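You operate a simulated robot arm through the tools that you are given. There is no shell and no other tool. Be economical: measure what you need, move in short steps, check, and stop when the job is done.

Carry out the task below with a simulated two-armed robot. There is one attempt and no reset: what you move stays moved.

## Task
Add the rent bill and the water bill on the calculator.
Fine: clear it first, key the totals in that order, end on the equals key.

The check looks at the end state, three seconds after you hand in, the way a careful person would. Anything else that was tipped, shoved, dropped, spilled or broken makes it a failure.

## Robot
Two 7-joint arms with two-finger parallel grippers on one trunk, on a base that drives. Base frame: it is fixed to the floor where the robot stands at the start and does not move with it; the origin is under the middle of the robot, x ahead of it, y to its left, z up; the surface under the hand at the start is at about z = 0.74. Units: m, degrees, N and s.
The left shoulder is at the start at [0.05, 0.209, 1.171], the right one opposite. With the tool pointing down near the work surface each hand reaches from about 0.1 to 0.88 m from the robot's upright axis, wherever it stands, measured 20 degrees to its own side. Payload 4.4 kg a hand.
Tool frame (each hand has its own): the origin (TCP) lies between the finger pads and is the grasp point; the fingertips stand 0.023 m ahead of it; z points along the fingers, y is the line along which they close. The gripper opens to 0.094 m. The fingers are 0.038 m wide and 0.01 m thick; the gripper's body (0.054 by 0.096 m) begins 0.039 m behind the TCP.
Orientation is that of the tool frame in the base frame, as a unit quaternion [w, x, y, z]. With the fingers straight down and closing along the base's y, the tool's x points along the base's -x, its y along +y and its z along -z.

## Interface
- The arms move only by the tool move_arm. It takes "left_deltas", "right_deltas" or both (then of equal length, played together; a hand with none holds still); each is a list of rows, each a list of 3 entries, a list of its own where there are three numbers: the shift along the tool's x, y, z in units of 40 mm (1.0 is 40 mm), then the turn, a rotation vector about the tool's x, y, z in units of 5 degrees (1.0 is 5 degrees), then the closure, from 0 (fully open) to 1 (shut). In form: [[[dx, dy, dz], [wx, wy, wz], gripper], ...]. A call has 1 to 10 rows; each row shifts and turns the commanded pose from where the row before left it, along the tool's axes as they then stand. A call with a number of a shift or a turn outside -1 to 1 is refused whole. Rows are played at 5 a second. More than 0.05 m and 8.6 degrees between two rows, or a gripper value outside its range, and nothing of the call is played. A pose out of reach is approached as far as the arm can. The call stops where the force on the tool passes 40 N (or 10 N more than at its start, if that is more) or the arm is blocked; 0.2 s more then pass. The fingers move at their own pace (about 0.108 m/s each) and stop on an object; they squeeze with about 39 N. The grip force told is the motor's: it shows also when the fingers shut on nothing. Time passes only in rows, and 0.2 s behind the last, so rows that do not move let the fingers close. The reply holds the time, the measured pose of the TCP, the force on the tool along the base axes, the opening and the grip force, in the units named above and with some noise, with the torque about the TCP (base axes, N m) and any sound that the robot's microphone picked up.
- Cameras (640 x 400 px; columns grow to the right, rows downward): "scene" is now at [0.1493, -0.0049, 1.3293]; the picture's right is [-0.03, -1.00, 0.00], its down [-0.69, 0.02, -0.72] and it looks along [0.72, -0.02, -0.69] (base axes); focal length 260 px, centre (320, 200). "left" rides on the left gripper at [0.086, -0.016, -0.074] in its tool frame; the picture's right is [0.18, 0.98, 0.00], its down [-0.58, 0.11, -0.81] and it looks along [-0.79, 0.15, 0.59] (tool axes); focal length 243 px, centre (320, 200). "right" rides on the right gripper at [0.086, 0.016, -0.075] in its tool frame; the picture's right is [-0.18, 0.98, 0.00], its down [-0.58, -0.11, -0.81] and it looks along [-0.79, -0.15, 0.59] (tool axes); focal length 243 px, centre (320, 200). There is no depth. A picture from a camera that has moved, and an enlarged one, comes with that camera's place and axes in the base frame and with its lens.
- capture(camera): a new picture of that camera. The clock stands still meanwhile.
- slide_trunk(by): slides the trunk up (or, below 0, down) by that many m; the arms and the scene camera ride with it, the base frame stays. It gives what a move gives, with no picture.
- steer(legs): drives the robot by 1 to 6 legs, each [ahead, left, turn to the left] in m, m and degrees, along the robot's own axes; the way and the turn of a leg run together, so that a leg with both is an arc; at most 1.5 m and 180 degrees a leg. The arms and the cameras ride along, it lands a little off, and it stops where it bumps. It gives what a move gives.
- head_to(pan, tilt): turns the head with the scene camera to pan (to the left, within 80 degrees either way) and tilt (down, from -29 to 69), counted from straight ahead of the robot. It gives what a move gives.
- close_up(camera, box): a new picture of the part [left, top, right, bottom] of that camera's present view, enlarged. The clock stands still meanwhile.
- sign_off(): hands the job in; it is judged then, once.

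Work in short steps. Places have to be worked out from the pictures, the camera data and where the tool is seen: move nearer, look again, correct. Check each grasp and each placing, and mend what went wrong. You have 120 turns and 88 pictures in all, those below and enlarged ones among them. Open the grippers and draw the arms clear of the work before you hand the job in, unless the task says otherwise; then end with one line.

The tools are called after "Call:" by a JSON object that holds its "method" and its "body". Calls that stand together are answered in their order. move_arm: Moves the arms, as the interface text tells. Its arguments: {"type":"object","properties":{"left_deltas":{"type":"array","items":{"type":"array"}},"right_deltas":{"type":"array","items":{"type":"array"}}},"required":[]} The other tools are called the same way: slide_trunk (by) slides the trunk up or down; steer (legs) drives the base; head_to (pan, tilt) turns the head that bears the scene camera; capture (camera) takes a picture; close_up (camera, box) takes an enlarged picture of a part of a camera's view; sign_off () hands the job in.

At the start:

```text
clock: 0.0
left_position: [0.5846, 0.2771, 0.9924]
left_tcp_rot: [0.0, 0.0, 1.0, 0.0]
left_force: [0.7, 0.1, 0.0]
left_moment: [-0.04, -0.02, -0.02]
left_opening: 0.0941
left_finger_force: 0.0
right_position: [0.659, -0.256, 1.0594]
right_tcp_rot: [0.0, 0.0, 1.0, -0.001]
right_force: [-0.2, 0.7, 0.1]
right_moment: [0.02, 0.0, 0.01]
right_opening: 0.0938
right_finger_force: 0.1
trunk travel left (down, up): [-0.25, 0.313]
robot x, y, heading: [0.0001, -0.0016, 0.0]
head pan, tilt: [-1.9, 43.9]
```

scene: 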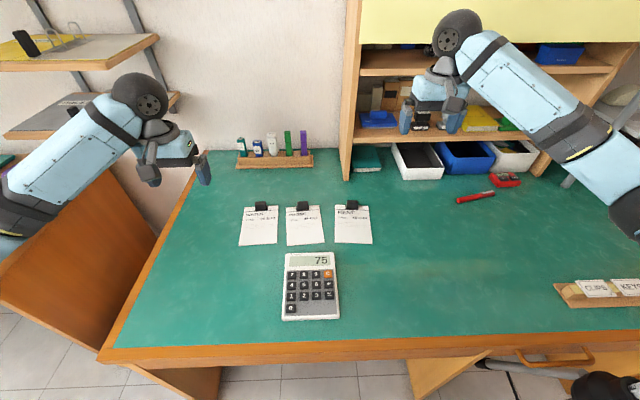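
right: 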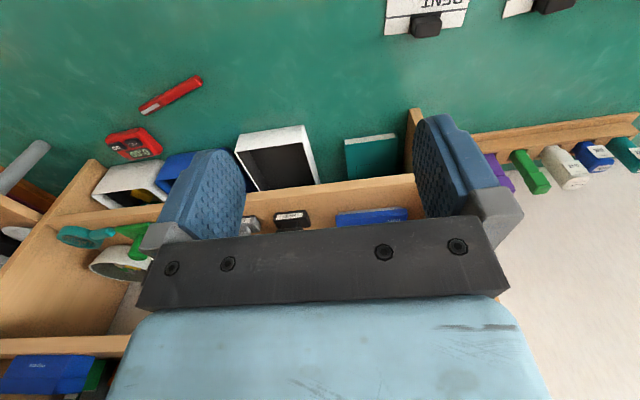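
left: 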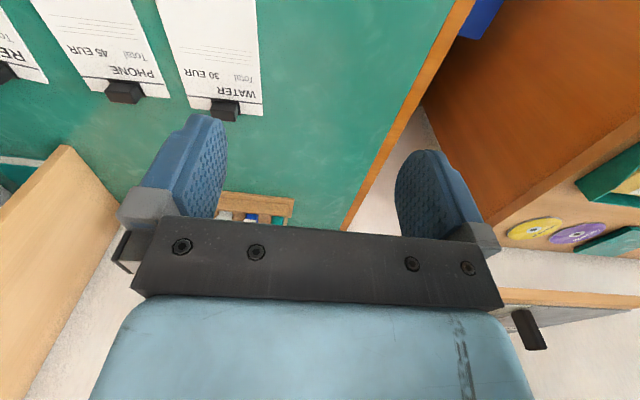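

I see three bills (water, phone, rent) and a calculator showing 75. I'll zoom in on the bills and on the calculator keys.

Call:
{"method": "close_up", "body": {"camera": "scene", "box": [230, 190, 390, 250]}}

Call:
{"method": "close_up", "body": {"camera": "scene", "box": [260, 245, 364, 325]}}

```text
4.00 times, centred on (310, 220) of scene
camera zoom: at [0.1493, -0.0049, 1.3293], right [-0.03, -1.0, 0.0], down [-0.69, 0.02, -0.72], along [0.72, -0.02, -0.69], focal length 1039 px, centre (360, 120)
```

zoom: 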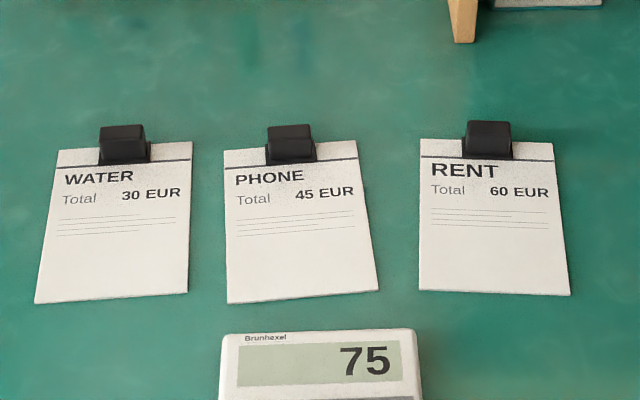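

```text
5.00 times, centred on (312, 285) of scene
camera zoom: at [0.1493, -0.0049, 1.3293], right [-0.03, -1.0, 0.0], down [-0.69, 0.02, -0.72], along [0.72, -0.02, -0.69], focal length 1299 px, centre (360, -225)
```

zoom: 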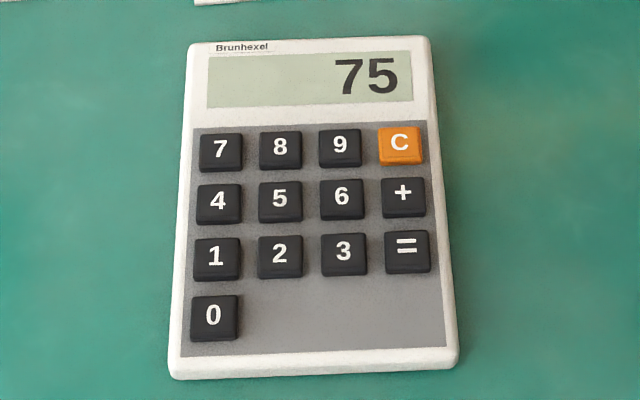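

Bills: rent 60, water 30, so the keys are C 6 0 + 3 0 =. I place C near (0.480, -0.035) and 0 near (0.399, 0.051), with about 29 mm between columns and 27 mm between rows. I'll bring the closed left hand over the C key, staying high.

Call:
{"method": "move_arm", "body": {"left_deltas": [[[0.31, -0.975, 0], [0, 0, 0], 1], [[0.31, -0.975, 0], [0, 0, 0], 1], [[0.31, -0.975, 0], [0, 0, 0], 1], [[0.31, -0.975, 0], [0, 0, 0], 1], [[0.31, -0.975, 0], [0, 0, 0], 1], [[0.31, -0.975, 0], [0, 0, 0], 1], [[0.31, -0.975, 0], [0, 0, 0], 1], [[0.31, -0.975, 0], [0, 0, 0], 1]]}}

Call:
{"method": "move_arm", "body": {"left_deltas": [[[0, 0, 0], [0, -1, 0], 1], [[0, 0, 0], [0, -1, 0], 1], [[0, 0, 0], [0, -1, 0], 1], [[0, 0, 0], [0, -1, 0], 1], [[0, 0, 0], [0, -1, 0], 1], [[0, 0, 0], [0, -1, 0], 1], [[0.4, 0, 0.7], [0, 0, 0], 1], [[0.4, 0, 0.7], [0, 0, 0], 1], [[0.4, 0, 0.7], [0, 0, 0], 1], [[0, 0, 0], [0, 0, 0], 1]]}}

Call:
{"method": "capture", "body": {"camera": "left"}}

Call:
{"method": "capture", "body": {"camera": "scene"}}

```text
clock: 1.8
left_position: [0.4869, -0.0374, 0.9924]
left_tcp_rot: [-0.001, 0.0, 1.0, 0.001]
left_force: [0.2, -0.9, 0.3]
left_moment: [-0.03, 0.01, 0.02]
left_opening: 0.0
left_finger_force: 38.9
right_position: [0.6616, -0.2559, 1.0596]
right_tcp_rot: [0.0, 0.0, 1.0, 0.001]
right_force: [0.0, -0.3, 0.3]
right_moment: [0.01, 0.0, 0.01]
right_opening: 0.0938
right_finger_force: 0.0
trunk travel left (down, up): [-0.25, 0.313]
robot x, y, heading: [-0.0016, -0.0006, 0.1]
head pan, tilt: [-1.9, 43.9]
```

```text
clock: 4.0
left_position: [0.4841, -0.0364, 0.8929]
left_tcp_rot: [0.259, 0.0, 0.966, 0.0]
left_force: [0.7, -0.2, -0.2]
left_moment: [0.01, 0.01, 0.01]
left_opening: 0.0
left_finger_force: 39.2
right_position: [0.66, -0.2558, 1.0599]
right_tcp_rot: [0.0, 0.0, 1.0, 0.0]
right_force: [0.5, 0.8, -1.3]
right_moment: [0.0, 0.02, -0.01]
right_opening: 0.0939
right_finger_force: 0.2
trunk travel left (down, up): [-0.25, 0.313]
robot x, y, heading: [0.0011, -0.0031, 0.3]
head pan, tilt: [-1.9, 43.9]
```

```text
82 pictures are left
camera left: at [0.3713, -0.0517, 0.9145], right [-0.16, 0.98, -0.09], down [0.1, 0.11, 0.99], along [0.98, 0.15, -0.12], focal length 243 px, centre (320, 200)
```

left: 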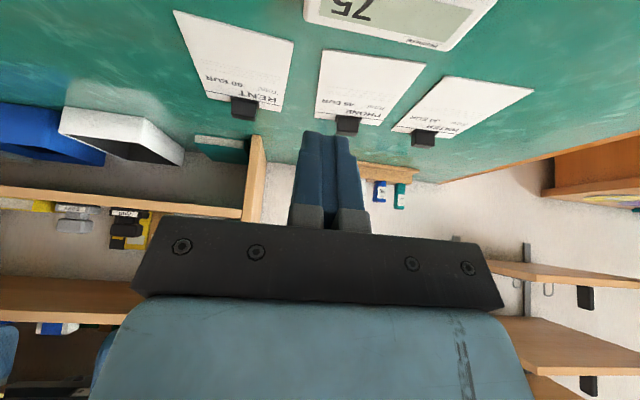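

```text
81 pictures are left
camera scene: at [0.1493, -0.0049, 1.3293], right [-0.03, -1.0, 0.0], down [-0.69, 0.02, -0.72], along [0.72, -0.02, -0.69], focal length 260 px, centre (320, 200)
```

scene: 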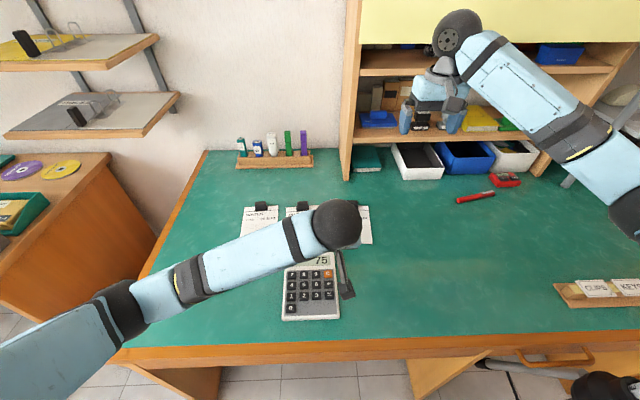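

The forward lean hides the keys from both cameras, so I'll tilt the hand the other way: wrist away from the robot, far finger edge lowest. That should let the scene and wrist cameras see the keys.

Call:
{"method": "move_arm", "body": {"left_deltas": [[[0, 0, 0], [0, 1, 0], 1], [[0, 0, 0], [0, 1, 0], 1], [[0, 0, 0], [0, 1, 0], 1], [[0, 0, 0], [0, 1, 0], 1], [[0, 0, 0], [0, 1, 0], 1], [[0, 0, 0], [0, 1, 0], 1], [[0, 0, 0], [0, 1, 0], 1], [[0, 0, 0], [0, 1, 0], 1], [[0, 0, 0], [0, 1, 0], 1], [[0, 0, 0], [0, 1, 0], 1]]}}

Call:
{"method": "move_arm", "body": {"left_deltas": [[[0, 0, 0], [0, 1, 0], 1], [[0, 0, 0], [0, 1, 0], 1], [[0, 0, 0], [0, 0, 0], 1]]}}

Call:
{"method": "capture", "body": {"camera": "left"}}

Call:
{"method": "capture", "body": {"camera": "scene"}}

```text
clock: 6.2
left_position: [0.4868, -0.0357, 0.8942]
left_tcp_rot: [-0.174, 0.0, 0.985, 0.0]
left_force: [-0.6, 0.1, 0.4]
left_moment: [0.0, -0.02, -0.02]
left_opening: 0.0
left_finger_force: 39.2
right_position: [0.6608, -0.2556, 1.0593]
right_tcp_rot: [0.0, 0.0, 1.0, 0.0]
right_force: [-0.3, -0.1, 0.6]
right_moment: [0.0, 0.01, -0.02]
right_opening: 0.0937
right_finger_force: 0.0
trunk travel left (down, up): [-0.25, 0.313]
robot x, y, heading: [-0.0003, -0.0017, -0.1]
head pan, tilt: [-1.9, 43.9]
```

```text
clock: 7.0
left_position: [0.4858, -0.0362, 0.8941]
left_tcp_rot: [-0.259, 0.0, 0.966, 0.0]
left_force: [-0.3, 0.6, -0.7]
left_moment: [0.0, -0.03, -0.03]
left_opening: 0.0001
left_finger_force: 38.8
right_position: [0.66, -0.255, 1.0604]
right_tcp_rot: [0.0, 0.0, 1.0, 0.001]
right_force: [-0.8, 0.7, -0.4]
right_moment: [0.0, 0.02, -0.03]
right_opening: 0.094
right_finger_force: 0.0
trunk travel left (down, up): [-0.25, 0.313]
robot x, y, heading: [0.0004, 0.0012, 0.2]
head pan, tilt: [-1.9, 43.9]
```

```text
80 pictures are left
camera left: at [0.4479, -0.0508, 1.0015], right [-0.16, 0.98, 0.09], down [0.91, 0.11, 0.41], along [0.39, 0.15, -0.91], focal length 243 px, centre (320, 200)
```

left: 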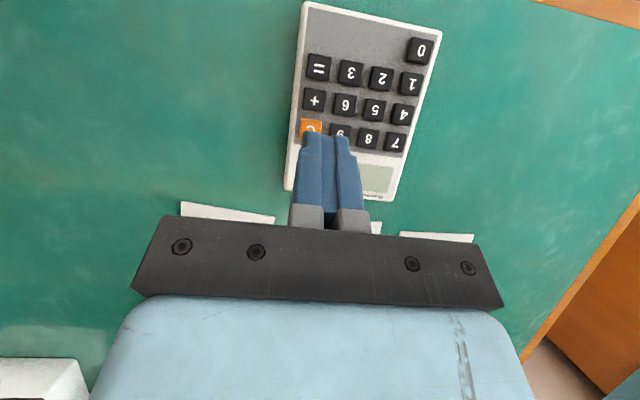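

```text
79 pictures are left
camera scene: at [0.1493, -0.0049, 1.3293], right [-0.03, -1.0, 0.0], down [-0.69, 0.02, -0.72], along [0.72, -0.02, -0.69], focal length 260 px, centre (320, 200)
```

scene: 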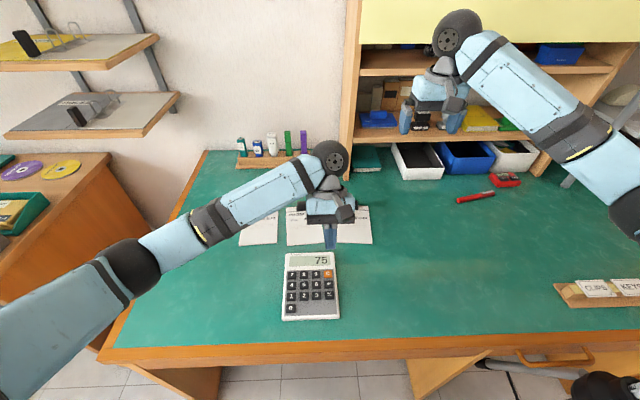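

Both views are clear now. The two cameras agree on C at about (0.478, -0.034), so I'll go down to roughly 25 mm above it and look again.

Call:
{"method": "move_arm", "body": {"left_deltas": [[[-0.235, 0.02, 0.623], [0, 0, 0], 1], [[-0.235, 0.02, 0.623], [0, 0, 0], 1], [[-0.235, 0.02, 0.623], [0, 0, 0], 1], [[0, 0, 0], [0, 0, 0], 1]]}}

Call:
{"method": "close_up", "body": {"camera": "left", "box": [240, 0, 480, 150]}}

Call:
{"method": "close_up", "body": {"camera": "scene", "box": [260, 245, 364, 325]}}

```text
clock: 8.0
left_position: [0.4731, -0.0336, 0.8165]
left_tcp_rot: [-0.259, 0.0, 0.966, 0.0]
left_force: [-0.4, 0.1, 0.2]
left_moment: [-0.03, 0.01, 0.02]
left_opening: 0.0
left_finger_force: 39.6
right_position: [0.6601, -0.255, 1.0596]
right_tcp_rot: [0.001, 0.001, 1.0, -0.001]
right_force: [0.0, -0.3, -0.4]
right_moment: [-0.01, 0.02, -0.02]
right_opening: 0.094
right_finger_force: 0.1
trunk travel left (down, up): [-0.25, 0.313]
robot x, y, heading: [-0.0026, 0.0029, -0.1]
head pan, tilt: [-1.9, 43.9]
```

```text
2.67 times, centred on (360, 75) of left
camera zoom: at [0.4348, -0.0486, 0.9242], right [-0.16, 0.98, 0.09], down [0.91, 0.11, 0.41], along [0.39, 0.15, -0.91], focal length 647 px, centre (213, 533)
```

zoom: 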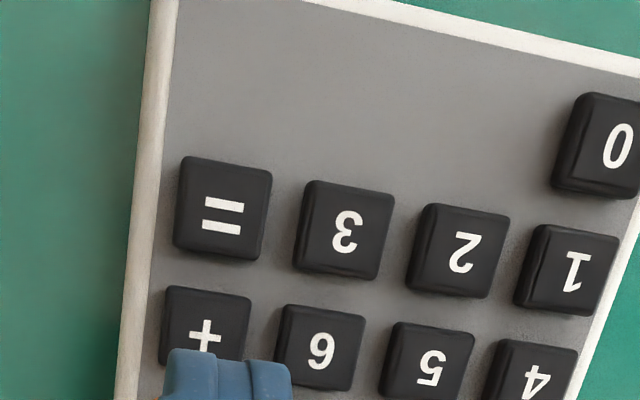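

```text
5.00 times, centred on (312, 285) of scene
camera zoom: at [0.1493, -0.005, 1.3293], right [-0.03, -1.0, 0.0], down [-0.69, 0.02, -0.72], along [0.72, -0.02, -0.69], focal length 1299 px, centre (360, -225)
```

zoom: 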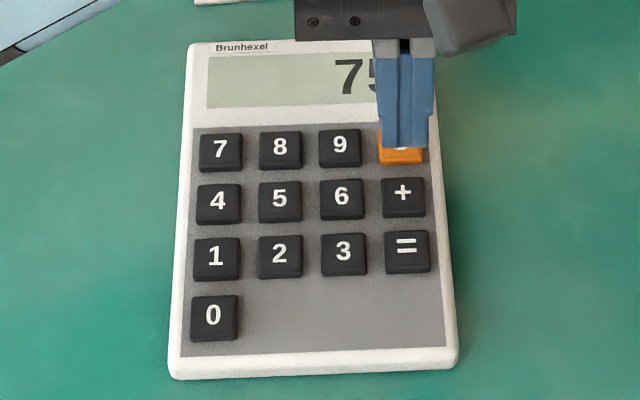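

The finger is aligned over C, and the rows work out to x ≈ 0.480, 0.453, 0.426 and 0.399. I'll come down gently and check the force and the display.

Call:
{"method": "move_arm", "body": {"left_deltas": [[[-0.143, -0.02, 0.148], [0, 0, 0], 1], [[-0.1, 0, 0.173], [0, 0, 0], 1], [[-0.1, 0, 0.173], [0, 0, 0], 1], [[0, 0, 0], [0, 0, 0], 1]]}}

Call:
{"method": "close_up", "body": {"camera": "scene", "box": [260, 245, 364, 325]}}

```text
clock: 9.0
left_position: [0.4751, -0.0341, 0.7916]
left_tcp_rot: [-0.259, 0.0, 0.966, 0.0]
left_force: [0.0, 0.2, 0.1]
left_moment: [0.0, -0.03, 0.0]
left_opening: 0.0
left_finger_force: 38.6
right_position: [0.6599, -0.2548, 1.0601]
right_tcp_rot: [0.0, -0.001, 1.0, 0.0]
right_force: [-0.9, 0.9, 0.1]
right_moment: [-0.01, -0.03, -0.02]
right_opening: 0.0941
right_finger_force: 0.0
trunk travel left (down, up): [-0.25, 0.313]
robot x, y, heading: [0.002, -0.0012, -0.0]
head pan, tilt: [-1.9, 43.9]
```

```text
5.00 times, centred on (312, 285) of scene
camera zoom: at [0.1493, -0.0049, 1.3293], right [-0.03, -1.0, 0.0], down [-0.69, 0.02, -0.72], along [0.72, -0.02, -0.69], focal length 1299 px, centre (360, -225)
```

zoom: 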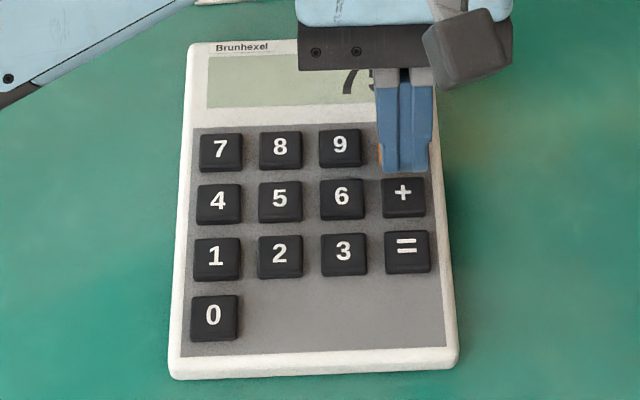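

No contact yet at tip height of about 0.762, so I'll continue in small steps.

Call:
{"method": "move_arm", "body": {"left_deltas": [[[-0.025, 0, 0.0433], [0, 0, 0], 1], [[-0.025, 0, 0.0433], [0, 0, 0], 1], [[0, 0, 0], [0, 0, 0], 1]]}}

Call:
{"method": "move_arm", "body": {"left_deltas": [[[-0.025, 0, 0.0433], [0, 0, 0], 1], [[-0.025, 0, 0.0433], [0, 0, 0], 1], [[0, 0, 0], [0, 0, 0], 1]]}}

```text
clock: 9.8
left_position: [0.4753, -0.0334, 0.787]
left_tcp_rot: [-0.259, 0.0, 0.966, 0.0]
left_force: [0.7, -0.9, 3.1]
left_moment: [-0.02, -0.06, 0.0]
left_opening: 0.0
left_finger_force: 38.5
right_position: [0.659, -0.2555, 1.0598]
right_tcp_rot: [0.001, 0.0, 1.0, 0.0]
right_force: [-0.4, 0.1, 0.3]
right_moment: [-0.01, 0.02, -0.03]
right_opening: 0.0941
right_finger_force: 0.1
trunk travel left (down, up): [-0.25, 0.313]
robot x, y, heading: [-0.0018, 0.0023, 0.0]
head pan, tilt: [-1.9, 43.9]
heard: click
```

```text
clock: 10.6
left_position: [0.475, -0.034, 0.7852]
left_tcp_rot: [-0.258, 0.001, 0.966, -0.001]
left_force: [4.6, -0.2, 20.3]
left_moment: [0.02, -0.24, -0.04]
left_opening: 0.0
left_finger_force: 39.4
right_position: [0.6576, -0.2553, 1.0605]
right_tcp_rot: [0.0, 0.001, 1.0, 0.0]
right_force: [0.2, 0.2, -0.8]
right_moment: [0.01, -0.01, 0.0]
right_opening: 0.094
right_finger_force: 0.0
trunk travel left (down, up): [-0.25, 0.313]
robot x, y, heading: [-0.0028, 0.0038, 0.3]
head pan, tilt: [-1.9, 43.9]
```

It clicked at TCP z ≈ 0.787, and the extra descent only bottomed the key out. I'll lift, move over 6 at (0.453, -0.006), and check the display.

Call:
{"method": "move_arm", "body": {"left_deltas": [[[0.36, 0, -0.628], [0, 0, 0], 1], [[0.29, 0.35, 0.17], [0, 0, 0], 1], [[0.295, 0.35, 0.168], [0, 0, 0], 1], [[0, 0, 0], [0, 0, 0], 1]]}}

Call:
{"method": "close_up", "body": {"camera": "scene", "box": [260, 245, 364, 325]}}

```text
clock: 11.6
left_position: [0.4476, -0.004, 0.8123]
left_tcp_rot: [-0.259, 0.0, 0.966, 0.0]
left_force: [-0.8, 0.2, -0.1]
left_moment: [0.01, -0.03, 0.0]
left_opening: 0.0
left_finger_force: 39.1
right_position: [0.6606, -0.2564, 1.0598]
right_tcp_rot: [0.0, 0.0, 1.0, 0.0]
right_force: [0.2, -0.3, -0.6]
right_moment: [0.0, 0.0, 0.01]
right_opening: 0.0942
right_finger_force: 0.0
trunk travel left (down, up): [-0.25, 0.313]
robot x, y, heading: [0.0021, -0.0014, -0.0]
head pan, tilt: [-1.9, 43.9]
```

```text
5.00 times, centred on (312, 285) of scene
camera zoom: at [0.1495, -0.0051, 1.3293], right [-0.03, -1.0, 0.0], down [-0.69, 0.02, -0.72], along [0.72, -0.02, -0.69], focal length 1299 px, centre (360, -225)
```

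zoom: 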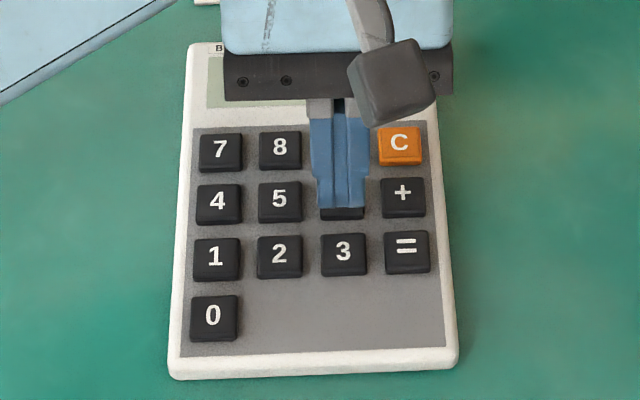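

Aligned on 6. I'll press to z ≈ 0.7865 and listen for the click.

Call:
{"method": "move_arm", "body": {"left_deltas": [[[-0.225, 0, 0.39], [0, 0, 0], 1], [[-0.05, 0, 0.0866], [0, 0, 0], 1], [[-0.044, 0, 0.076], [0, 0, 0], 1], [[0, 0, 0], [0, 0, 0], 1]]}}

```text
clock: 12.6
left_position: [0.4463, -0.0047, 0.7871]
left_tcp_rot: [-0.259, 0.0, 0.966, 0.0]
left_force: [-0.3, 1.6, 5.7]
left_moment: [0.03, -0.05, -0.05]
left_opening: 0.0
left_finger_force: 39.0
right_position: [0.6598, -0.2552, 1.06]
right_tcp_rot: [0.0, 0.001, 1.0, 0.0]
right_force: [0.2, -1.0, 0.7]
right_moment: [0.02, -0.01, 0.04]
right_opening: 0.0939
right_finger_force: 0.0
trunk travel left (down, up): [-0.25, 0.313]
robot x, y, heading: [-0.0004, 0.0011, 0.2]
head pan, tilt: [-1.9, 43.9]
heard: click
```

Click heard. I'll lift, move over 0 at (0.399, 0.0515), and check the display.

Call:
{"method": "move_arm", "body": {"left_deltas": [[[0.325, 0, -0.563], [0, 0, 0], 1], [[0.382, 0.467, 0.221], [0, 0, 0], 1], [[0.382, 0.467, 0.221], [0, 0, 0], 1], [[0.382, 0.467, 0.221], [0, 0, 0], 1], [[0, 0, 0], [0, 0, 0], 1]]}}

Call:
{"method": "close_up", "body": {"camera": "scene", "box": [260, 245, 364, 325]}}

```text
clock: 13.8
left_position: [0.3954, 0.0512, 0.8124]
left_tcp_rot: [-0.258, 0.001, 0.966, 0.0]
left_force: [-0.1, 0.0, 0.2]
left_moment: [-0.05, 0.01, 0.0]
left_opening: 0.0
left_finger_force: 39.2
right_position: [0.6597, -0.2563, 1.0595]
right_tcp_rot: [0.0, 0.0, 1.0, 0.0]
right_force: [0.3, 0.1, 0.5]
right_moment: [0.01, 0.0, -0.02]
right_opening: 0.0938
right_finger_force: 0.0
trunk travel left (down, up): [-0.25, 0.313]
robot x, y, heading: [-0.0003, -0.002, -0.1]
head pan, tilt: [-1.9, 43.9]
```

```text
5.00 times, centred on (312, 285) of scene
camera zoom: at [0.1496, -0.0053, 1.3293], right [-0.03, -1.0, 0.0], down [-0.69, 0.02, -0.72], along [0.72, -0.02, -0.69], focal length 1299 px, centre (360, -225)
```

zoom: 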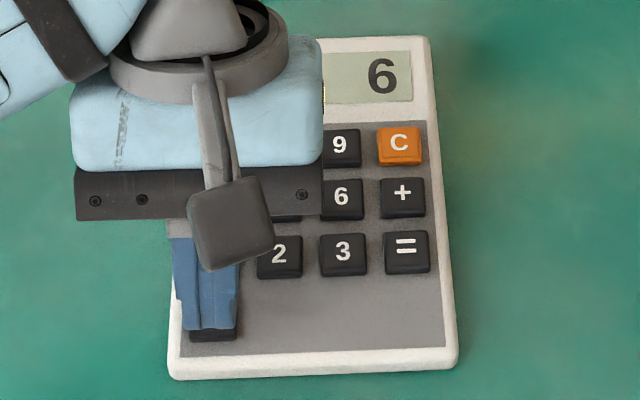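

The display shows 6, the calculator hasn't moved, and I'm aligned on 0. I'll press it the same way and lift.

Call:
{"method": "move_arm", "body": {"left_deltas": [[[-0.225, 0, 0.39], [0, 0, 0], 1], [[-0.05, 0, 0.0866], [0, 0, 0], 1], [[-0.044, 0, 0.076], [0, 0, 0], 1], [[0, 0, 0], [0, 0, 0], 1], [[0.325, 0, -0.563], [0, 0, 0], 1], [[0, 0, 0], [0, 0, 0], 1]]}}

Call:
{"method": "close_up", "body": {"camera": "scene", "box": [260, 245, 364, 325]}}

```text
clock: 15.2
left_position: [0.3942, 0.0503, 0.8135]
left_tcp_rot: [-0.259, 0.0, 0.966, 0.0]
left_force: [-0.1, 0.2, 0.7]
left_moment: [-0.01, 0.03, -0.02]
left_opening: 0.0
left_finger_force: 39.5
right_position: [0.6597, -0.2558, 1.0582]
right_tcp_rot: [0.0, 0.0, 1.0, 0.0]
right_force: [-0.4, 0.0, 0.2]
right_moment: [-0.01, -0.02, -0.03]
right_opening: 0.094
right_finger_force: 0.0
trunk travel left (down, up): [-0.25, 0.313]
robot x, y, heading: [-0.0005, -0.0021, 0.0]
head pan, tilt: [-1.9, 43.9]
heard: click
```

```text
5.00 times, centred on (312, 285) of scene
camera zoom: at [0.1494, -0.0048, 1.3293], right [-0.03, -1.0, 0.0], down [-0.69, 0.02, -0.72], along [0.72, -0.02, -0.69], focal length 1299 px, centre (360, -225)
```

zoom: 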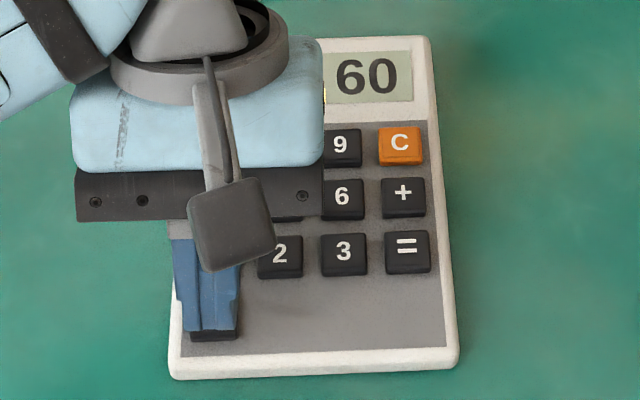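

It shows 60. Next I'll move over + at (0.453, -0.035) and check alignment with a picture before pressing.

Call:
{"method": "move_arm", "body": {"left_deltas": [[[-0.29, -0.535, -0.167], [0, 0, 0], 1], [[-0.29, -0.535, -0.167], [0, 0, 0], 1], [[-0.29, -0.535, -0.167], [0, 0, 0], 1], [[-0.29, -0.535, -0.167], [0, 0, 0], 1], [[0, 0, 0], [0, 0, 0], 1]]}}

Call:
{"method": "close_up", "body": {"camera": "scene", "box": [260, 245, 364, 325]}}

```text
clock: 16.4
left_position: [0.4485, -0.0354, 0.8124]
left_tcp_rot: [-0.26, 0.0, 0.966, 0.0]
left_force: [-0.8, -0.3, 1.4]
left_moment: [0.01, 0.01, 0.0]
left_opening: 0.0
left_finger_force: 38.6
right_position: [0.6597, -0.2564, 1.0603]
right_tcp_rot: [0.0, 0.001, 1.0, -0.001]
right_force: [0.7, 1.0, 0.2]
right_moment: [0.01, 0.0, 0.01]
right_opening: 0.0941
right_finger_force: 0.1
trunk travel left (down, up): [-0.25, 0.313]
robot x, y, heading: [0.0003, 0.0007, -0.0]
head pan, tilt: [-1.9, 43.9]
```

```text
5.00 times, centred on (312, 285) of scene
camera zoom: at [0.1492, -0.0045, 1.3293], right [-0.03, -1.0, 0.0], down [-0.69, 0.02, -0.72], along [0.72, -0.02, -0.69], focal length 1299 px, centre (360, -225)
```

zoom: 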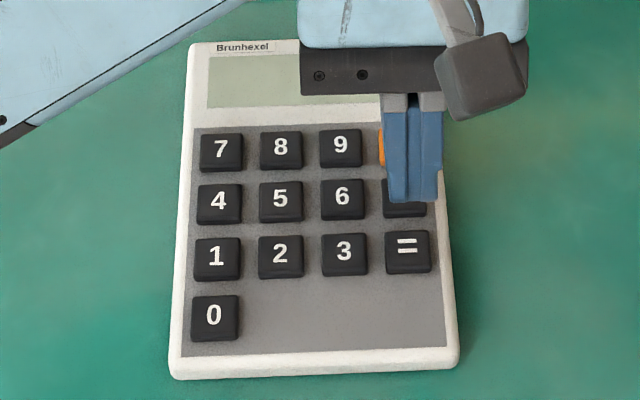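

The finger sits a couple of mm to the right of the key's centre, so I'll shift 2 mm left, press + and lift.

Call:
{"method": "move_arm", "body": {"left_deltas": [[[-0.225, 0.05, 0.39], [0, 0, 0], 1], [[-0.05, 0, 0.0866], [0, 0, 0], 1], [[-0.044, 0, 0.076], [0, 0, 0], 1], [[0, 0, 0], [0, 0, 0], 1], [[0.325, 0, -0.563], [0, 0, 0], 1], [[0, 0, 0], [0, 0, 0], 1]]}}

```text
clock: 17.8
left_position: [0.4472, -0.0339, 0.8159]
left_tcp_rot: [-0.259, 0.0, 0.966, 0.001]
left_force: [0.1, -1.4, -0.6]
left_moment: [0.0, 0.04, 0.01]
left_opening: 0.0002
left_finger_force: 39.2
right_position: [0.6604, -0.256, 1.0597]
right_tcp_rot: [0.0, 0.0, 1.0, 0.0]
right_force: [-0.3, -0.7, 0.6]
right_moment: [0.02, -0.04, -0.01]
right_opening: 0.0941
right_finger_force: 0.0
trunk travel left (down, up): [-0.25, 0.313]
robot x, y, heading: [0.0009, -0.0027, 0.0]
head pan, tilt: [-1.9, 43.9]
heard: click
```

Click heard. I'll move over 3 at (0.426, -0.006).

Call:
{"method": "move_arm", "body": {"left_deltas": [[[0.287, 0.345, 0.166], [0, 0, 0], 1], [[0.287, 0.345, 0.166], [0, 0, 0], 1], [[0, 0, 0], [0, 0, 0], 1]]}}

Call:
{"method": "close_up", "body": {"camera": "scene", "box": [260, 245, 364, 325]}}

```text
clock: 18.6
left_position: [0.4223, -0.007, 0.8141]
left_tcp_rot: [-0.259, 0.0, 0.966, 0.0]
left_force: [-0.4, -0.2, -0.2]
left_moment: [0.0, 0.03, 0.03]
left_opening: 0.0
left_finger_force: 39.0
right_position: [0.6602, -0.2561, 1.0589]
right_tcp_rot: [0.0, 0.0, 1.0, -0.001]
right_force: [0.3, 0.0, -0.4]
right_moment: [0.0, -0.03, -0.03]
right_opening: 0.0938
right_finger_force: 0.1
trunk travel left (down, up): [-0.25, 0.313]
robot x, y, heading: [0.0008, 0.0023, 0.1]
head pan, tilt: [-1.9, 43.9]
```

```text
5.00 times, centred on (312, 285) of scene
camera zoom: at [0.1495, -0.0051, 1.3293], right [-0.03, -1.0, 0.0], down [-0.69, 0.02, -0.72], along [0.72, -0.02, -0.69], focal length 1299 px, centre (360, -225)
```

zoom: 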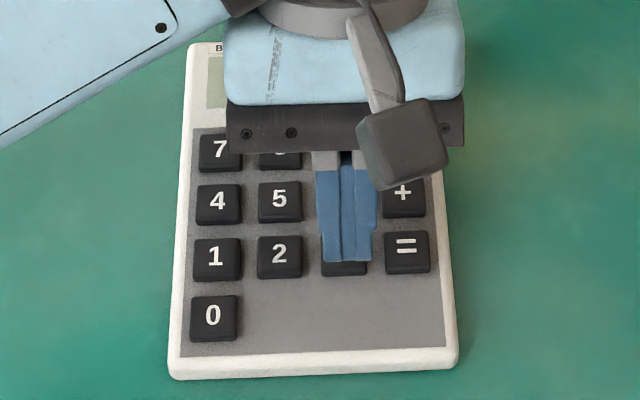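

Aligned on 3. I'll press it, adding about 1 mm of depth to make up for the lift drift, then lift and go to 0.

Call:
{"method": "move_arm", "body": {"left_deltas": [[[-0.225, 0.03, 0.39], [0, 0, 0], 1], [[-0.05, 0, 0.0866], [0, 0, 0], 1], [[-0.054, 0, 0.094], [0, 0, 0], 1], [[0, 0, 0], [0, 0, 0], 1], [[0.325, 0, -0.563], [0, 0, 0], 1], [[0.3, 0.71, 0.17], [0, 0, 0], 1], [[0.3, 0.71, 0.17], [0, 0, 0], 1], [[0, 0, 0], [0, 0, 0], 1]]}}

Call:
{"method": "close_up", "body": {"camera": "scene", "box": [260, 245, 364, 325]}}

```text
clock: 20.4
left_position: [0.3941, 0.0522, 0.8136]
left_tcp_rot: [-0.259, 0.0, 0.966, -0.001]
left_force: [0.3, -0.4, 0.2]
left_moment: [0.02, 0.02, -0.05]
left_opening: 0.0001
left_finger_force: 39.5
right_position: [0.6598, -0.256, 1.0599]
right_tcp_rot: [0.0, 0.0, 1.0, -0.001]
right_force: [0.5, -0.5, -0.4]
right_moment: [0.01, 0.01, 0.01]
right_opening: 0.0942
right_finger_force: 0.0
trunk travel left (down, up): [-0.25, 0.313]
robot x, y, heading: [0.0028, -0.0006, -0.1]
head pan, tilt: [-1.9, 43.9]
heard: click
```

```text
5.00 times, centred on (312, 285) of scene
camera zoom: at [0.1495, -0.0053, 1.3293], right [-0.03, -1.0, 0.0], down [-0.69, 0.02, -0.72], along [0.72, -0.02, -0.69], focal length 1299 px, centre (360, -225)
```

zoom: 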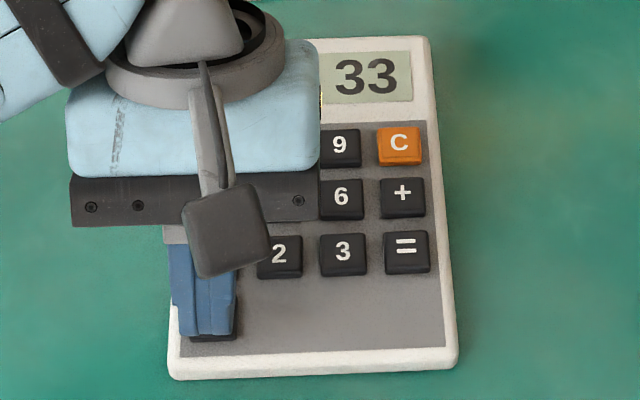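

It reads 33, so the 3 registered twice, most likely from bouncing near the trigger point. I'll start over: go to C and press it firmly and briefly.

Call:
{"method": "move_arm", "body": {"left_deltas": [[[-0.436, -0.53, -0.252], [0, 0, 0], 1], [[-0.436, -0.53, -0.252], [0, 0, 0], 1], [[-0.436, -0.53, -0.252], [0, 0, 0], 1], [[-0.436, -0.53, -0.252], [0, 0, 0], 1], [[0, 0, 0], [0, 0, 0], 1], [[-0.225, 0, 0.39], [0, 0, 0], 1], [[-0.125, 0, 0.216], [0, 0, 0], 1], [[0.35, 0, -0.606], [0, 0, 0], 1], [[0, 0, 0], [0, 0, 0], 1]]}}

Call:
{"method": "move_arm", "body": {"left_deltas": [[[0.29, 0.345, 0.168], [0, 0, 0], 1], [[0.29, 0.345, 0.168], [0, 0, 0], 1], [[0, 0, 0], [0, 0, 0], 1]]}}

Call:
{"method": "close_up", "body": {"camera": "scene", "box": [260, 245, 364, 325]}}

Call:
{"method": "close_up", "body": {"camera": "right", "box": [320, 0, 640, 200]}}

```text
clock: 22.4
left_position: [0.4759, -0.0332, 0.8138]
left_tcp_rot: [-0.259, -0.001, 0.966, 0.0]
left_force: [0.0, 0.5, -0.4]
left_moment: [-0.06, -0.01, -0.01]
left_opening: 0.0001
left_finger_force: 39.2
right_position: [0.6609, -0.2548, 1.0604]
right_tcp_rot: [0.0, 0.0, 1.0, 0.001]
right_force: [-1.5, 0.5, -0.2]
right_moment: [0.04, -0.02, 0.01]
right_opening: 0.0938
right_finger_force: 0.0
trunk travel left (down, up): [-0.25, 0.313]
robot x, y, heading: [0.0016, 0.0042, 0.2]
head pan, tilt: [-1.9, 43.9]
heard: click
```

```text
clock: 23.2
left_position: [0.448, -0.0063, 0.813]
left_tcp_rot: [-0.259, 0.001, 0.966, 0.0]
left_force: [0.0, 0.5, 0.2]
left_moment: [0.01, -0.01, 0.0]
left_opening: 0.0
left_finger_force: 38.9
right_position: [0.6606, -0.2564, 1.0594]
right_tcp_rot: [0.0, 0.0, 1.0, -0.001]
right_force: [-0.4, 0.2, -0.1]
right_moment: [0.0, 0.02, -0.02]
right_opening: 0.0943
right_finger_force: 0.1
trunk travel left (down, up): [-0.25, 0.313]
robot x, y, heading: [-0.0012, 0.0009, -0.0]
head pan, tilt: [-1.9, 43.9]
```

```text
5.00 times, centred on (312, 285) of scene
camera zoom: at [0.1494, -0.0051, 1.3293], right [-0.03, -1.0, 0.0], down [-0.69, 0.02, -0.72], along [0.72, -0.02, -0.69], focal length 1299 px, centre (360, -225)
```

zoom: 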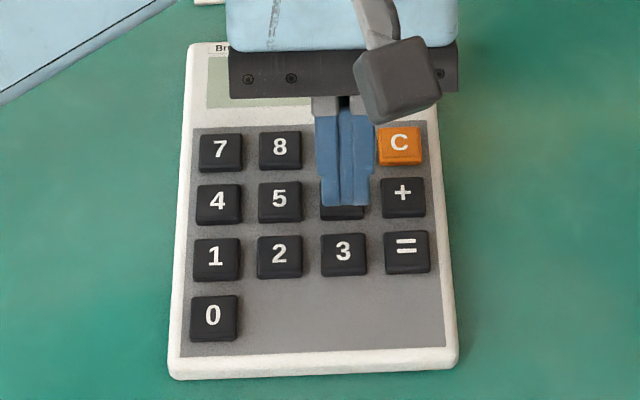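

```text
2.00 times, centred on (480, 100) of right
camera zoom: at [0.5736, -0.2399, 1.1331], right [0.18, 0.98, 0.0], down [0.58, -0.11, 0.81], along [0.79, -0.15, -0.59], focal length 485 px, centre (0, 400)
```

zoom: 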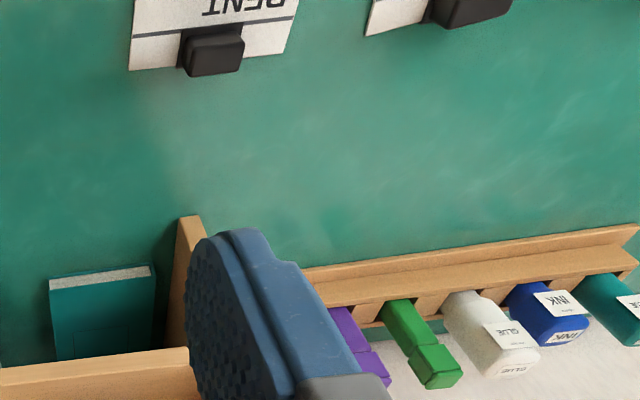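

The C click was heard, and I'm aligned on 6. I'll press it firmly and briefly, then move over 0 and read the display.

Call:
{"method": "move_arm", "body": {"left_deltas": [[[-0.225, 0.02, 0.39], [0, 0, 0], 1], [[-0.125, 0, 0.216], [0, 0, 0], 1], [[0.35, 0, -0.606], [0, 0, 0], 1], [[0.382, 0.475, 0.221], [0, 0, 0], 1], [[0.382, 0.475, 0.221], [0, 0, 0], 1], [[0.382, 0.475, 0.221], [0, 0, 0], 1], [[0, 0, 0], [0, 0, 0], 1]]}}

Call:
{"method": "close_up", "body": {"camera": "scene", "box": [260, 245, 364, 325]}}

```text
clock: 24.8
left_position: [0.3956, 0.0529, 0.8156]
left_tcp_rot: [-0.258, 0.0, 0.966, 0.001]
left_force: [-0.1, 0.1, -0.1]
left_moment: [-0.02, -0.01, -0.02]
left_opening: 0.0
left_finger_force: 38.1
right_position: [0.6614, -0.2566, 1.0597]
right_tcp_rot: [0.0, 0.0, 1.0, 0.0]
right_force: [0.2, 0.5, 1.1]
right_moment: [0.0, -0.04, -0.03]
right_opening: 0.0943
right_finger_force: 0.0
trunk travel left (down, up): [-0.25, 0.313]
robot x, y, heading: [0.0031, 0.0016, 0.2]
head pan, tilt: [-1.9, 43.9]
heard: click
```

```text
5.00 times, centred on (312, 285) of scene
camera zoom: at [0.1496, -0.0053, 1.3293], right [-0.03, -1.0, 0.0], down [-0.69, 0.02, -0.72], along [0.72, -0.02, -0.69], focal length 1299 px, centre (360, -225)
```

zoom: 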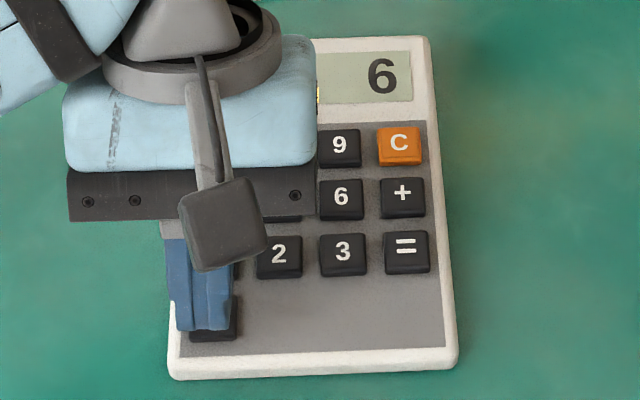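

It shows 6. The finger is about 3 mm left of 0's centre, so I'll shift right, press briefly and check.

Call:
{"method": "move_arm", "body": {"left_deltas": [[[-0.225, -0.07, 0.39], [0, 0, 0], 1], [[-0.125, 0, 0.216], [0, 0, 0], 1], [[0.35, 0, -0.606], [0, 0, 0], 1], [[0, 0, 0], [0, 0, 0], 1]]}}

Call:
{"method": "close_up", "body": {"camera": "scene", "box": [260, 245, 364, 325]}}

```text
clock: 25.8
left_position: [0.3963, 0.051, 0.8158]
left_tcp_rot: [-0.259, 0.001, 0.966, 0.001]
left_force: [0.1, -0.2, 0.4]
left_moment: [-0.03, -0.03, 0.0]
left_opening: 0.0
left_finger_force: 39.0
right_position: [0.66, -0.2548, 1.0592]
right_tcp_rot: [0.0, 0.0, 1.0, 0.0]
right_force: [-0.1, 0.1, -0.9]
right_moment: [0.0, 0.02, 0.01]
right_opening: 0.0941
right_finger_force: 0.1
trunk travel left (down, up): [-0.25, 0.313]
robot x, y, heading: [-0.0012, 0.0035, 0.1]
head pan, tilt: [-1.9, 43.9]
heard: click
```

```text
5.00 times, centred on (312, 285) of scene
camera zoom: at [0.1494, -0.0047, 1.3293], right [-0.03, -1.0, 0.0], down [-0.69, 0.02, -0.72], along [0.72, -0.02, -0.69], focal length 1299 px, centre (360, -225)
```

zoom: 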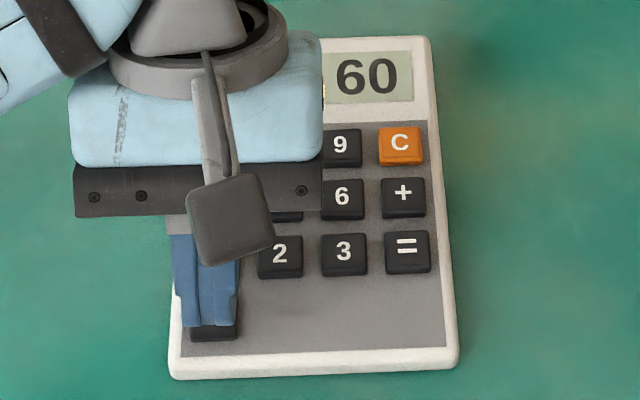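

It shows 60. I'll go to +, press it briefly and lift.

Call:
{"method": "move_arm", "body": {"left_deltas": [[[-0.284, -0.528, -0.164], [0, 0, 0], 1], [[-0.284, -0.528, -0.164], [0, 0, 0], 1], [[-0.284, -0.528, -0.164], [0, 0, 0], 1], [[-0.284, -0.528, -0.164], [0, 0, 0], 1], [[0, 0, 0], [0, 0, 0], 1], [[-0.225, 0, 0.39], [0, 0, 0], 1], [[-0.135, 0, 0.233], [0, 0, 0], 1], [[0.36, 0, -0.623], [0, 0, 0], 1], [[0, 0, 0], [0, 0, 0], 1]]}}

Call:
{"method": "move_arm", "body": {"left_deltas": [[[0.287, 0.345, 0.166], [0, 0, 0], 1], [[0.287, 0.345, 0.166], [0, 0, 0], 1], [[0, 0, 0], [0, 0, 0], 1]]}}

Call:
{"method": "close_up", "body": {"camera": "scene", "box": [260, 245, 364, 325]}}

```text
clock: 27.8
left_position: [0.4473, -0.0337, 0.815]
left_tcp_rot: [-0.259, 0.0, 0.966, 0.0]
left_force: [0.4, 0.3, 0.6]
left_moment: [-0.02, -0.01, -0.01]
left_opening: 0.0
left_finger_force: 39.0
right_position: [0.6604, -0.2551, 1.0588]
right_tcp_rot: [0.0, 0.0, 1.0, 0.0]
right_force: [-0.3, 0.4, 0.4]
right_moment: [-0.04, 0.0, 0.0]
right_opening: 0.0939
right_finger_force: 0.1
trunk travel left (down, up): [-0.25, 0.313]
robot x, y, heading: [-0.0008, -0.0022, 0.3]
head pan, tilt: [-1.9, 43.9]
heard: click
```

```text
clock: 28.6
left_position: [0.4205, -0.0071, 0.8139]
left_tcp_rot: [-0.259, 0.001, 0.966, 0.0]
left_force: [1.0, 0.3, 0.0]
left_moment: [-0.02, 0.01, -0.02]
left_opening: 0.0001
left_finger_force: 38.5
right_position: [0.6605, -0.2561, 1.0607]
right_tcp_rot: [0.001, -0.001, 1.0, 0.0]
right_force: [0.0, -0.3, -1.1]
right_moment: [-0.03, 0.03, -0.03]
right_opening: 0.0943
right_finger_force: 0.1
trunk travel left (down, up): [-0.25, 0.313]
robot x, y, heading: [0.0015, 0.0005, -0.2]
head pan, tilt: [-1.9, 43.9]
```

```text
5.00 times, centred on (312, 285) of scene
camera zoom: at [0.1495, -0.0051, 1.3293], right [-0.03, -1.0, 0.0], down [-0.69, 0.02, -0.72], along [0.72, -0.02, -0.69], focal length 1299 px, centre (360, -225)
```

zoom: 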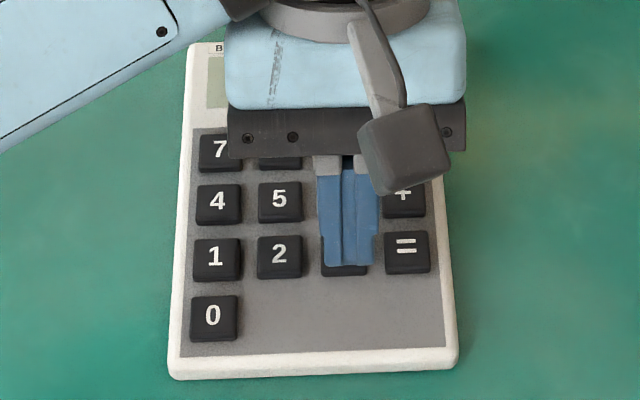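

Aligned on 3. I'll press it briefly, lift, move over 0 and check the display.

Call:
{"method": "move_arm", "body": {"left_deltas": [[[-0.225, 0.03, 0.39], [0, 0, 0], 1], [[-0.13, 0, 0.225], [0, 0, 0], 1], [[0.355, 0, -0.615], [0, 0, 0], 1], [[0.3, 0.7, 0.17], [0, 0, 0], 1], [[0.3, 0.7, 0.17], [0, 0, 0], 1], [[0, 0, 0], [0, 0, 0], 1]]}}

Call:
{"method": "close_up", "body": {"camera": "scene", "box": [260, 245, 364, 325]}}

```text
clock: 30.0
left_position: [0.3949, 0.0492, 0.8154]
left_tcp_rot: [-0.259, 0.0, 0.966, 0.0]
left_force: [-0.6, -0.7, -0.4]
left_moment: [0.04, 0.0, 0.0]
left_opening: 0.0
left_finger_force: 38.8
right_position: [0.6606, -0.255, 1.0598]
right_tcp_rot: [0.0, 0.0, 1.0, 0.0]
right_force: [0.2, -0.3, 0.4]
right_moment: [0.01, 0.02, 0.02]
right_opening: 0.094
right_finger_force: 0.1
trunk travel left (down, up): [-0.25, 0.313]
robot x, y, heading: [-0.0017, -0.0022, -0.2]
head pan, tilt: [-1.9, 43.9]
heard: click
```

```text
5.00 times, centred on (312, 285) of scene
camera zoom: at [0.1495, -0.0053, 1.3293], right [-0.03, -1.0, 0.0], down [-0.69, 0.02, -0.72], along [0.72, -0.02, -0.69], focal length 1299 px, centre (360, -225)
```

zoom: 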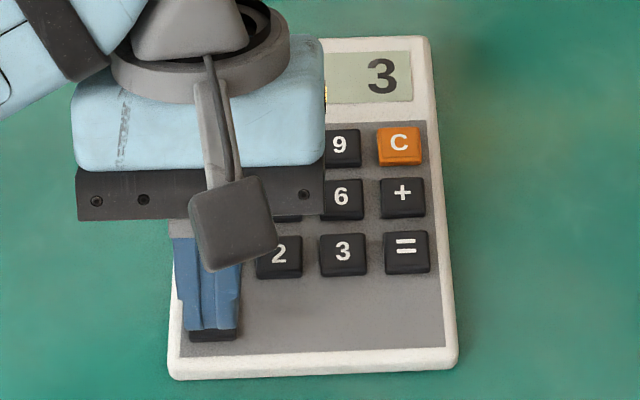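

It shows a single 3 this time, so I'll press 0 briefly and check.

Call:
{"method": "move_arm", "body": {"left_deltas": [[[-0.225, 0.02, 0.39], [0, 0, 0], 1], [[-0.13, 0, 0.225], [0, 0, 0], 1], [[0.355, 0, -0.615], [0, 0, 0], 1], [[0, 0, 0], [0, 0, 0], 1]]}}

Call:
{"method": "close_up", "body": {"camera": "scene", "box": [260, 245, 364, 325]}}

```text
clock: 31.0
left_position: [0.3926, 0.0509, 0.8135]
left_tcp_rot: [-0.259, 0.0, 0.966, 0.001]
left_force: [0.4, -0.6, 0.2]
left_moment: [0.01, 0.0, -0.01]
left_opening: 0.0
left_finger_force: 38.9
right_position: [0.6606, -0.2562, 1.0599]
right_tcp_rot: [0.0, 0.0, 1.0, 0.0]
right_force: [0.0, 0.8, -0.2]
right_moment: [-0.02, -0.02, -0.02]
right_opening: 0.0938
right_finger_force: 0.0
trunk travel left (down, up): [-0.25, 0.313]
robot x, y, heading: [-0.0033, -0.0035, 0.1]
head pan, tilt: [-1.9, 43.9]
heard: click
```

```text
5.00 times, centred on (312, 285) of scene
camera zoom: at [0.1494, -0.0048, 1.3293], right [-0.03, -1.0, 0.0], down [-0.69, 0.02, -0.72], along [0.72, -0.02, -0.69], focal length 1299 px, centre (360, -225)
```

zoom: 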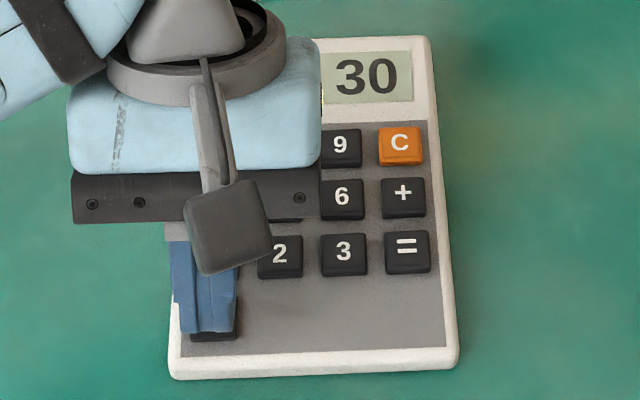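

It shows 30. I'll move over = at (0.426, -0.034) and check alignment.

Call:
{"method": "move_arm", "body": {"left_deltas": [[[-0.146, -0.531, -0.084], [0, 0, 0], 1], [[-0.146, -0.531, -0.084], [0, 0, 0], 1], [[-0.146, -0.531, -0.084], [0, 0, 0], 1], [[-0.146, -0.531, -0.084], [0, 0, 0], 1], [[0, 0, 0], [0, 0, 0], 1]]}}

Call:
{"method": "close_up", "body": {"camera": "scene", "box": [260, 245, 364, 325]}}

```text
clock: 32.2
left_position: [0.4202, -0.0329, 0.8143]
left_tcp_rot: [-0.259, 0.0, 0.966, 0.0]
left_force: [-0.3, 0.1, 1.1]
left_moment: [0.03, 0.03, -0.03]
left_opening: 0.0
left_finger_force: 38.9
right_position: [0.6599, -0.2555, 1.0591]
right_tcp_rot: [0.0, 0.0, 1.0, 0.0]
right_force: [0.2, -0.4, 0.4]
right_moment: [0.04, 0.01, 0.0]
right_opening: 0.0942
right_finger_force: 0.1
trunk travel left (down, up): [-0.25, 0.313]
robot x, y, heading: [-0.0009, 0.0025, -0.1]
head pan, tilt: [-1.9, 43.9]
```

```text
5.00 times, centred on (312, 285) of scene
camera zoom: at [0.1492, -0.0045, 1.3293], right [-0.03, -1.0, 0.0], down [-0.69, 0.02, -0.72], along [0.72, -0.02, -0.69], focal length 1299 px, centre (360, -225)
```

zoom: 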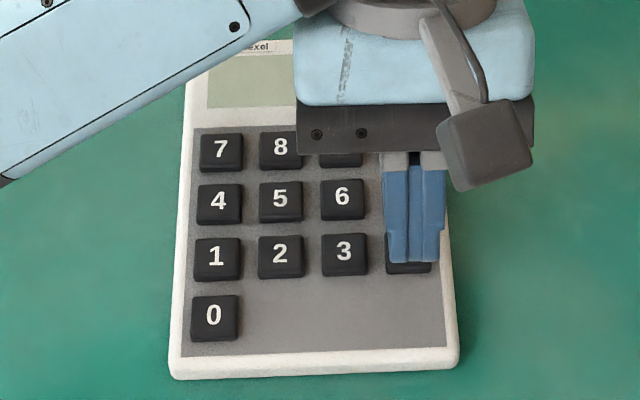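

Aligned on =. I'll press it briefly, then lift well clear, swing left and open the hand.

Call:
{"method": "move_arm", "body": {"left_deltas": [[[-0.225, 0.03, 0.39], [0, 0, 0], 1], [[-0.13, 0, 0.225], [0, 0, 0], 1], [[0.355, 0, -0.615], [0, 0, 0], 1], [[0.5, 0, -0.866], [0, 0, 0], 1], [[0.5, 0, -0.866], [0, 0, 0], 1], [[0.5, 0, -0.866], [0, 0, 0], 1], [[0.5, 0, -0.866], [0, 0, 0], 1], [[0, 1, 0], [0, -1, 0], 1], [[0, 1, 0], [0, -1, 0], 1], [[0, 1, 0], [0, -1, 0], 1]]}}

Call:
{"method": "move_arm", "body": {"left_deltas": [[[0, 1, 0], [0, -1, 0], 1], [[0, 1, 0], [0, -1, 0], 1], [[0, 1, 0], [0, -1, 0], 1], [[0, 1, 0], [0, 0, 0], 0], [[0, 1, 0], [0, 0, 0], 0], [[0, 0, 0], [0, 0, 0], 0], [[0, 0, 0], [0, 0, 0], 0]]}}

Call:
{"method": "capture", "body": {"camera": "scene"}}

Call:
{"method": "close_up", "body": {"camera": "scene", "box": [260, 245, 364, 325]}}

```text
clock: 34.4
left_position: [0.4206, 0.0903, 0.9738]
left_tcp_rot: [-0.13, 0.001, 0.991, -0.001]
left_force: [0.2, 0.5, 0.0]
left_moment: [-0.03, -0.01, 0.03]
left_opening: 0.0001
left_finger_force: 38.8
right_position: [0.6595, -0.2552, 1.06]
right_tcp_rot: [0.0, 0.0, 1.0, -0.001]
right_force: [-0.2, 0.0, 0.0]
right_moment: [-0.02, 0.01, -0.01]
right_opening: 0.094
right_finger_force: 0.0
trunk travel left (down, up): [-0.25, 0.313]
robot x, y, heading: [0.0021, -0.0032, 0.0]
head pan, tilt: [-1.9, 43.9]
heard: click
```

```text
clock: 36.0
left_position: [0.42, 0.2882, 0.9762]
left_tcp_rot: [-0.001, 0.001, 1.0, -0.001]
left_force: [0.3, 0.6, 0.5]
left_moment: [-0.01, -0.02, 0.0]
left_opening: 0.094
left_finger_force: 0.1
right_position: [0.659, -0.2546, 1.0598]
right_tcp_rot: [0.0, 0.001, 1.0, -0.001]
right_force: [1.0, -0.2, 0.2]
right_moment: [0.03, 0.01, 0.02]
right_opening: 0.0942
right_finger_force: 0.1
trunk travel left (down, up): [-0.25, 0.313]
robot x, y, heading: [0.0002, 0.0003, -0.1]
head pan, tilt: [-1.9, 43.9]
```

```text
61 pictures are left
camera scene: at [0.1491, -0.0045, 1.3294], right [-0.03, -1.0, 0.0], down [-0.69, 0.02, -0.72], along [0.72, -0.02, -0.69], focal length 260 px, centre (320, 200)
```

scene: 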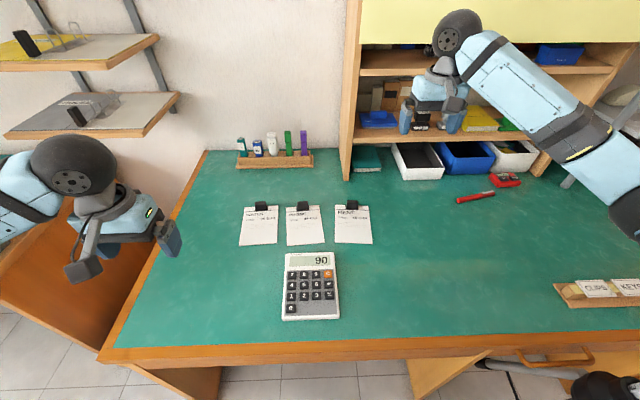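

```text
5.00 times, centred on (312, 285) of scene
camera zoom: at [0.1491, -0.0045, 1.3294], right [-0.03, -1.0, 0.0], down [-0.69, 0.02, -0.72], along [0.72, -0.02, -0.69], focal length 1299 px, centre (360, -225)
```

zoom: 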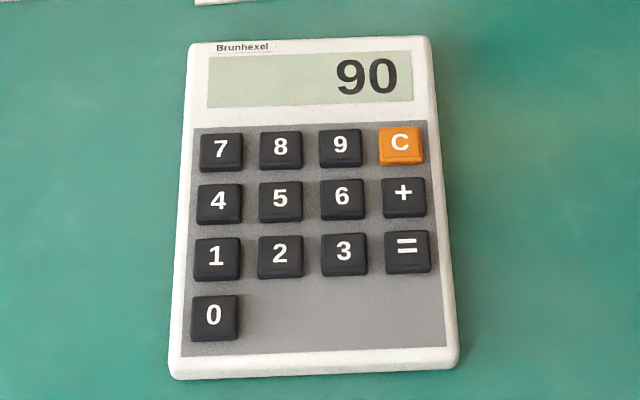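

The display shows 90, which is 60 + 30. The calculator and bills haven't moved, and both grippers are open and clear, so I'm handing in.

Call:
{"method": "sign_off", "body": {}}

```text
The job is handed in.
```

The calculator shows 90, from C, 60 (rent) + 30 (water), =; on a first try the 3 registered twice, so I cleared it and keyed everything again.
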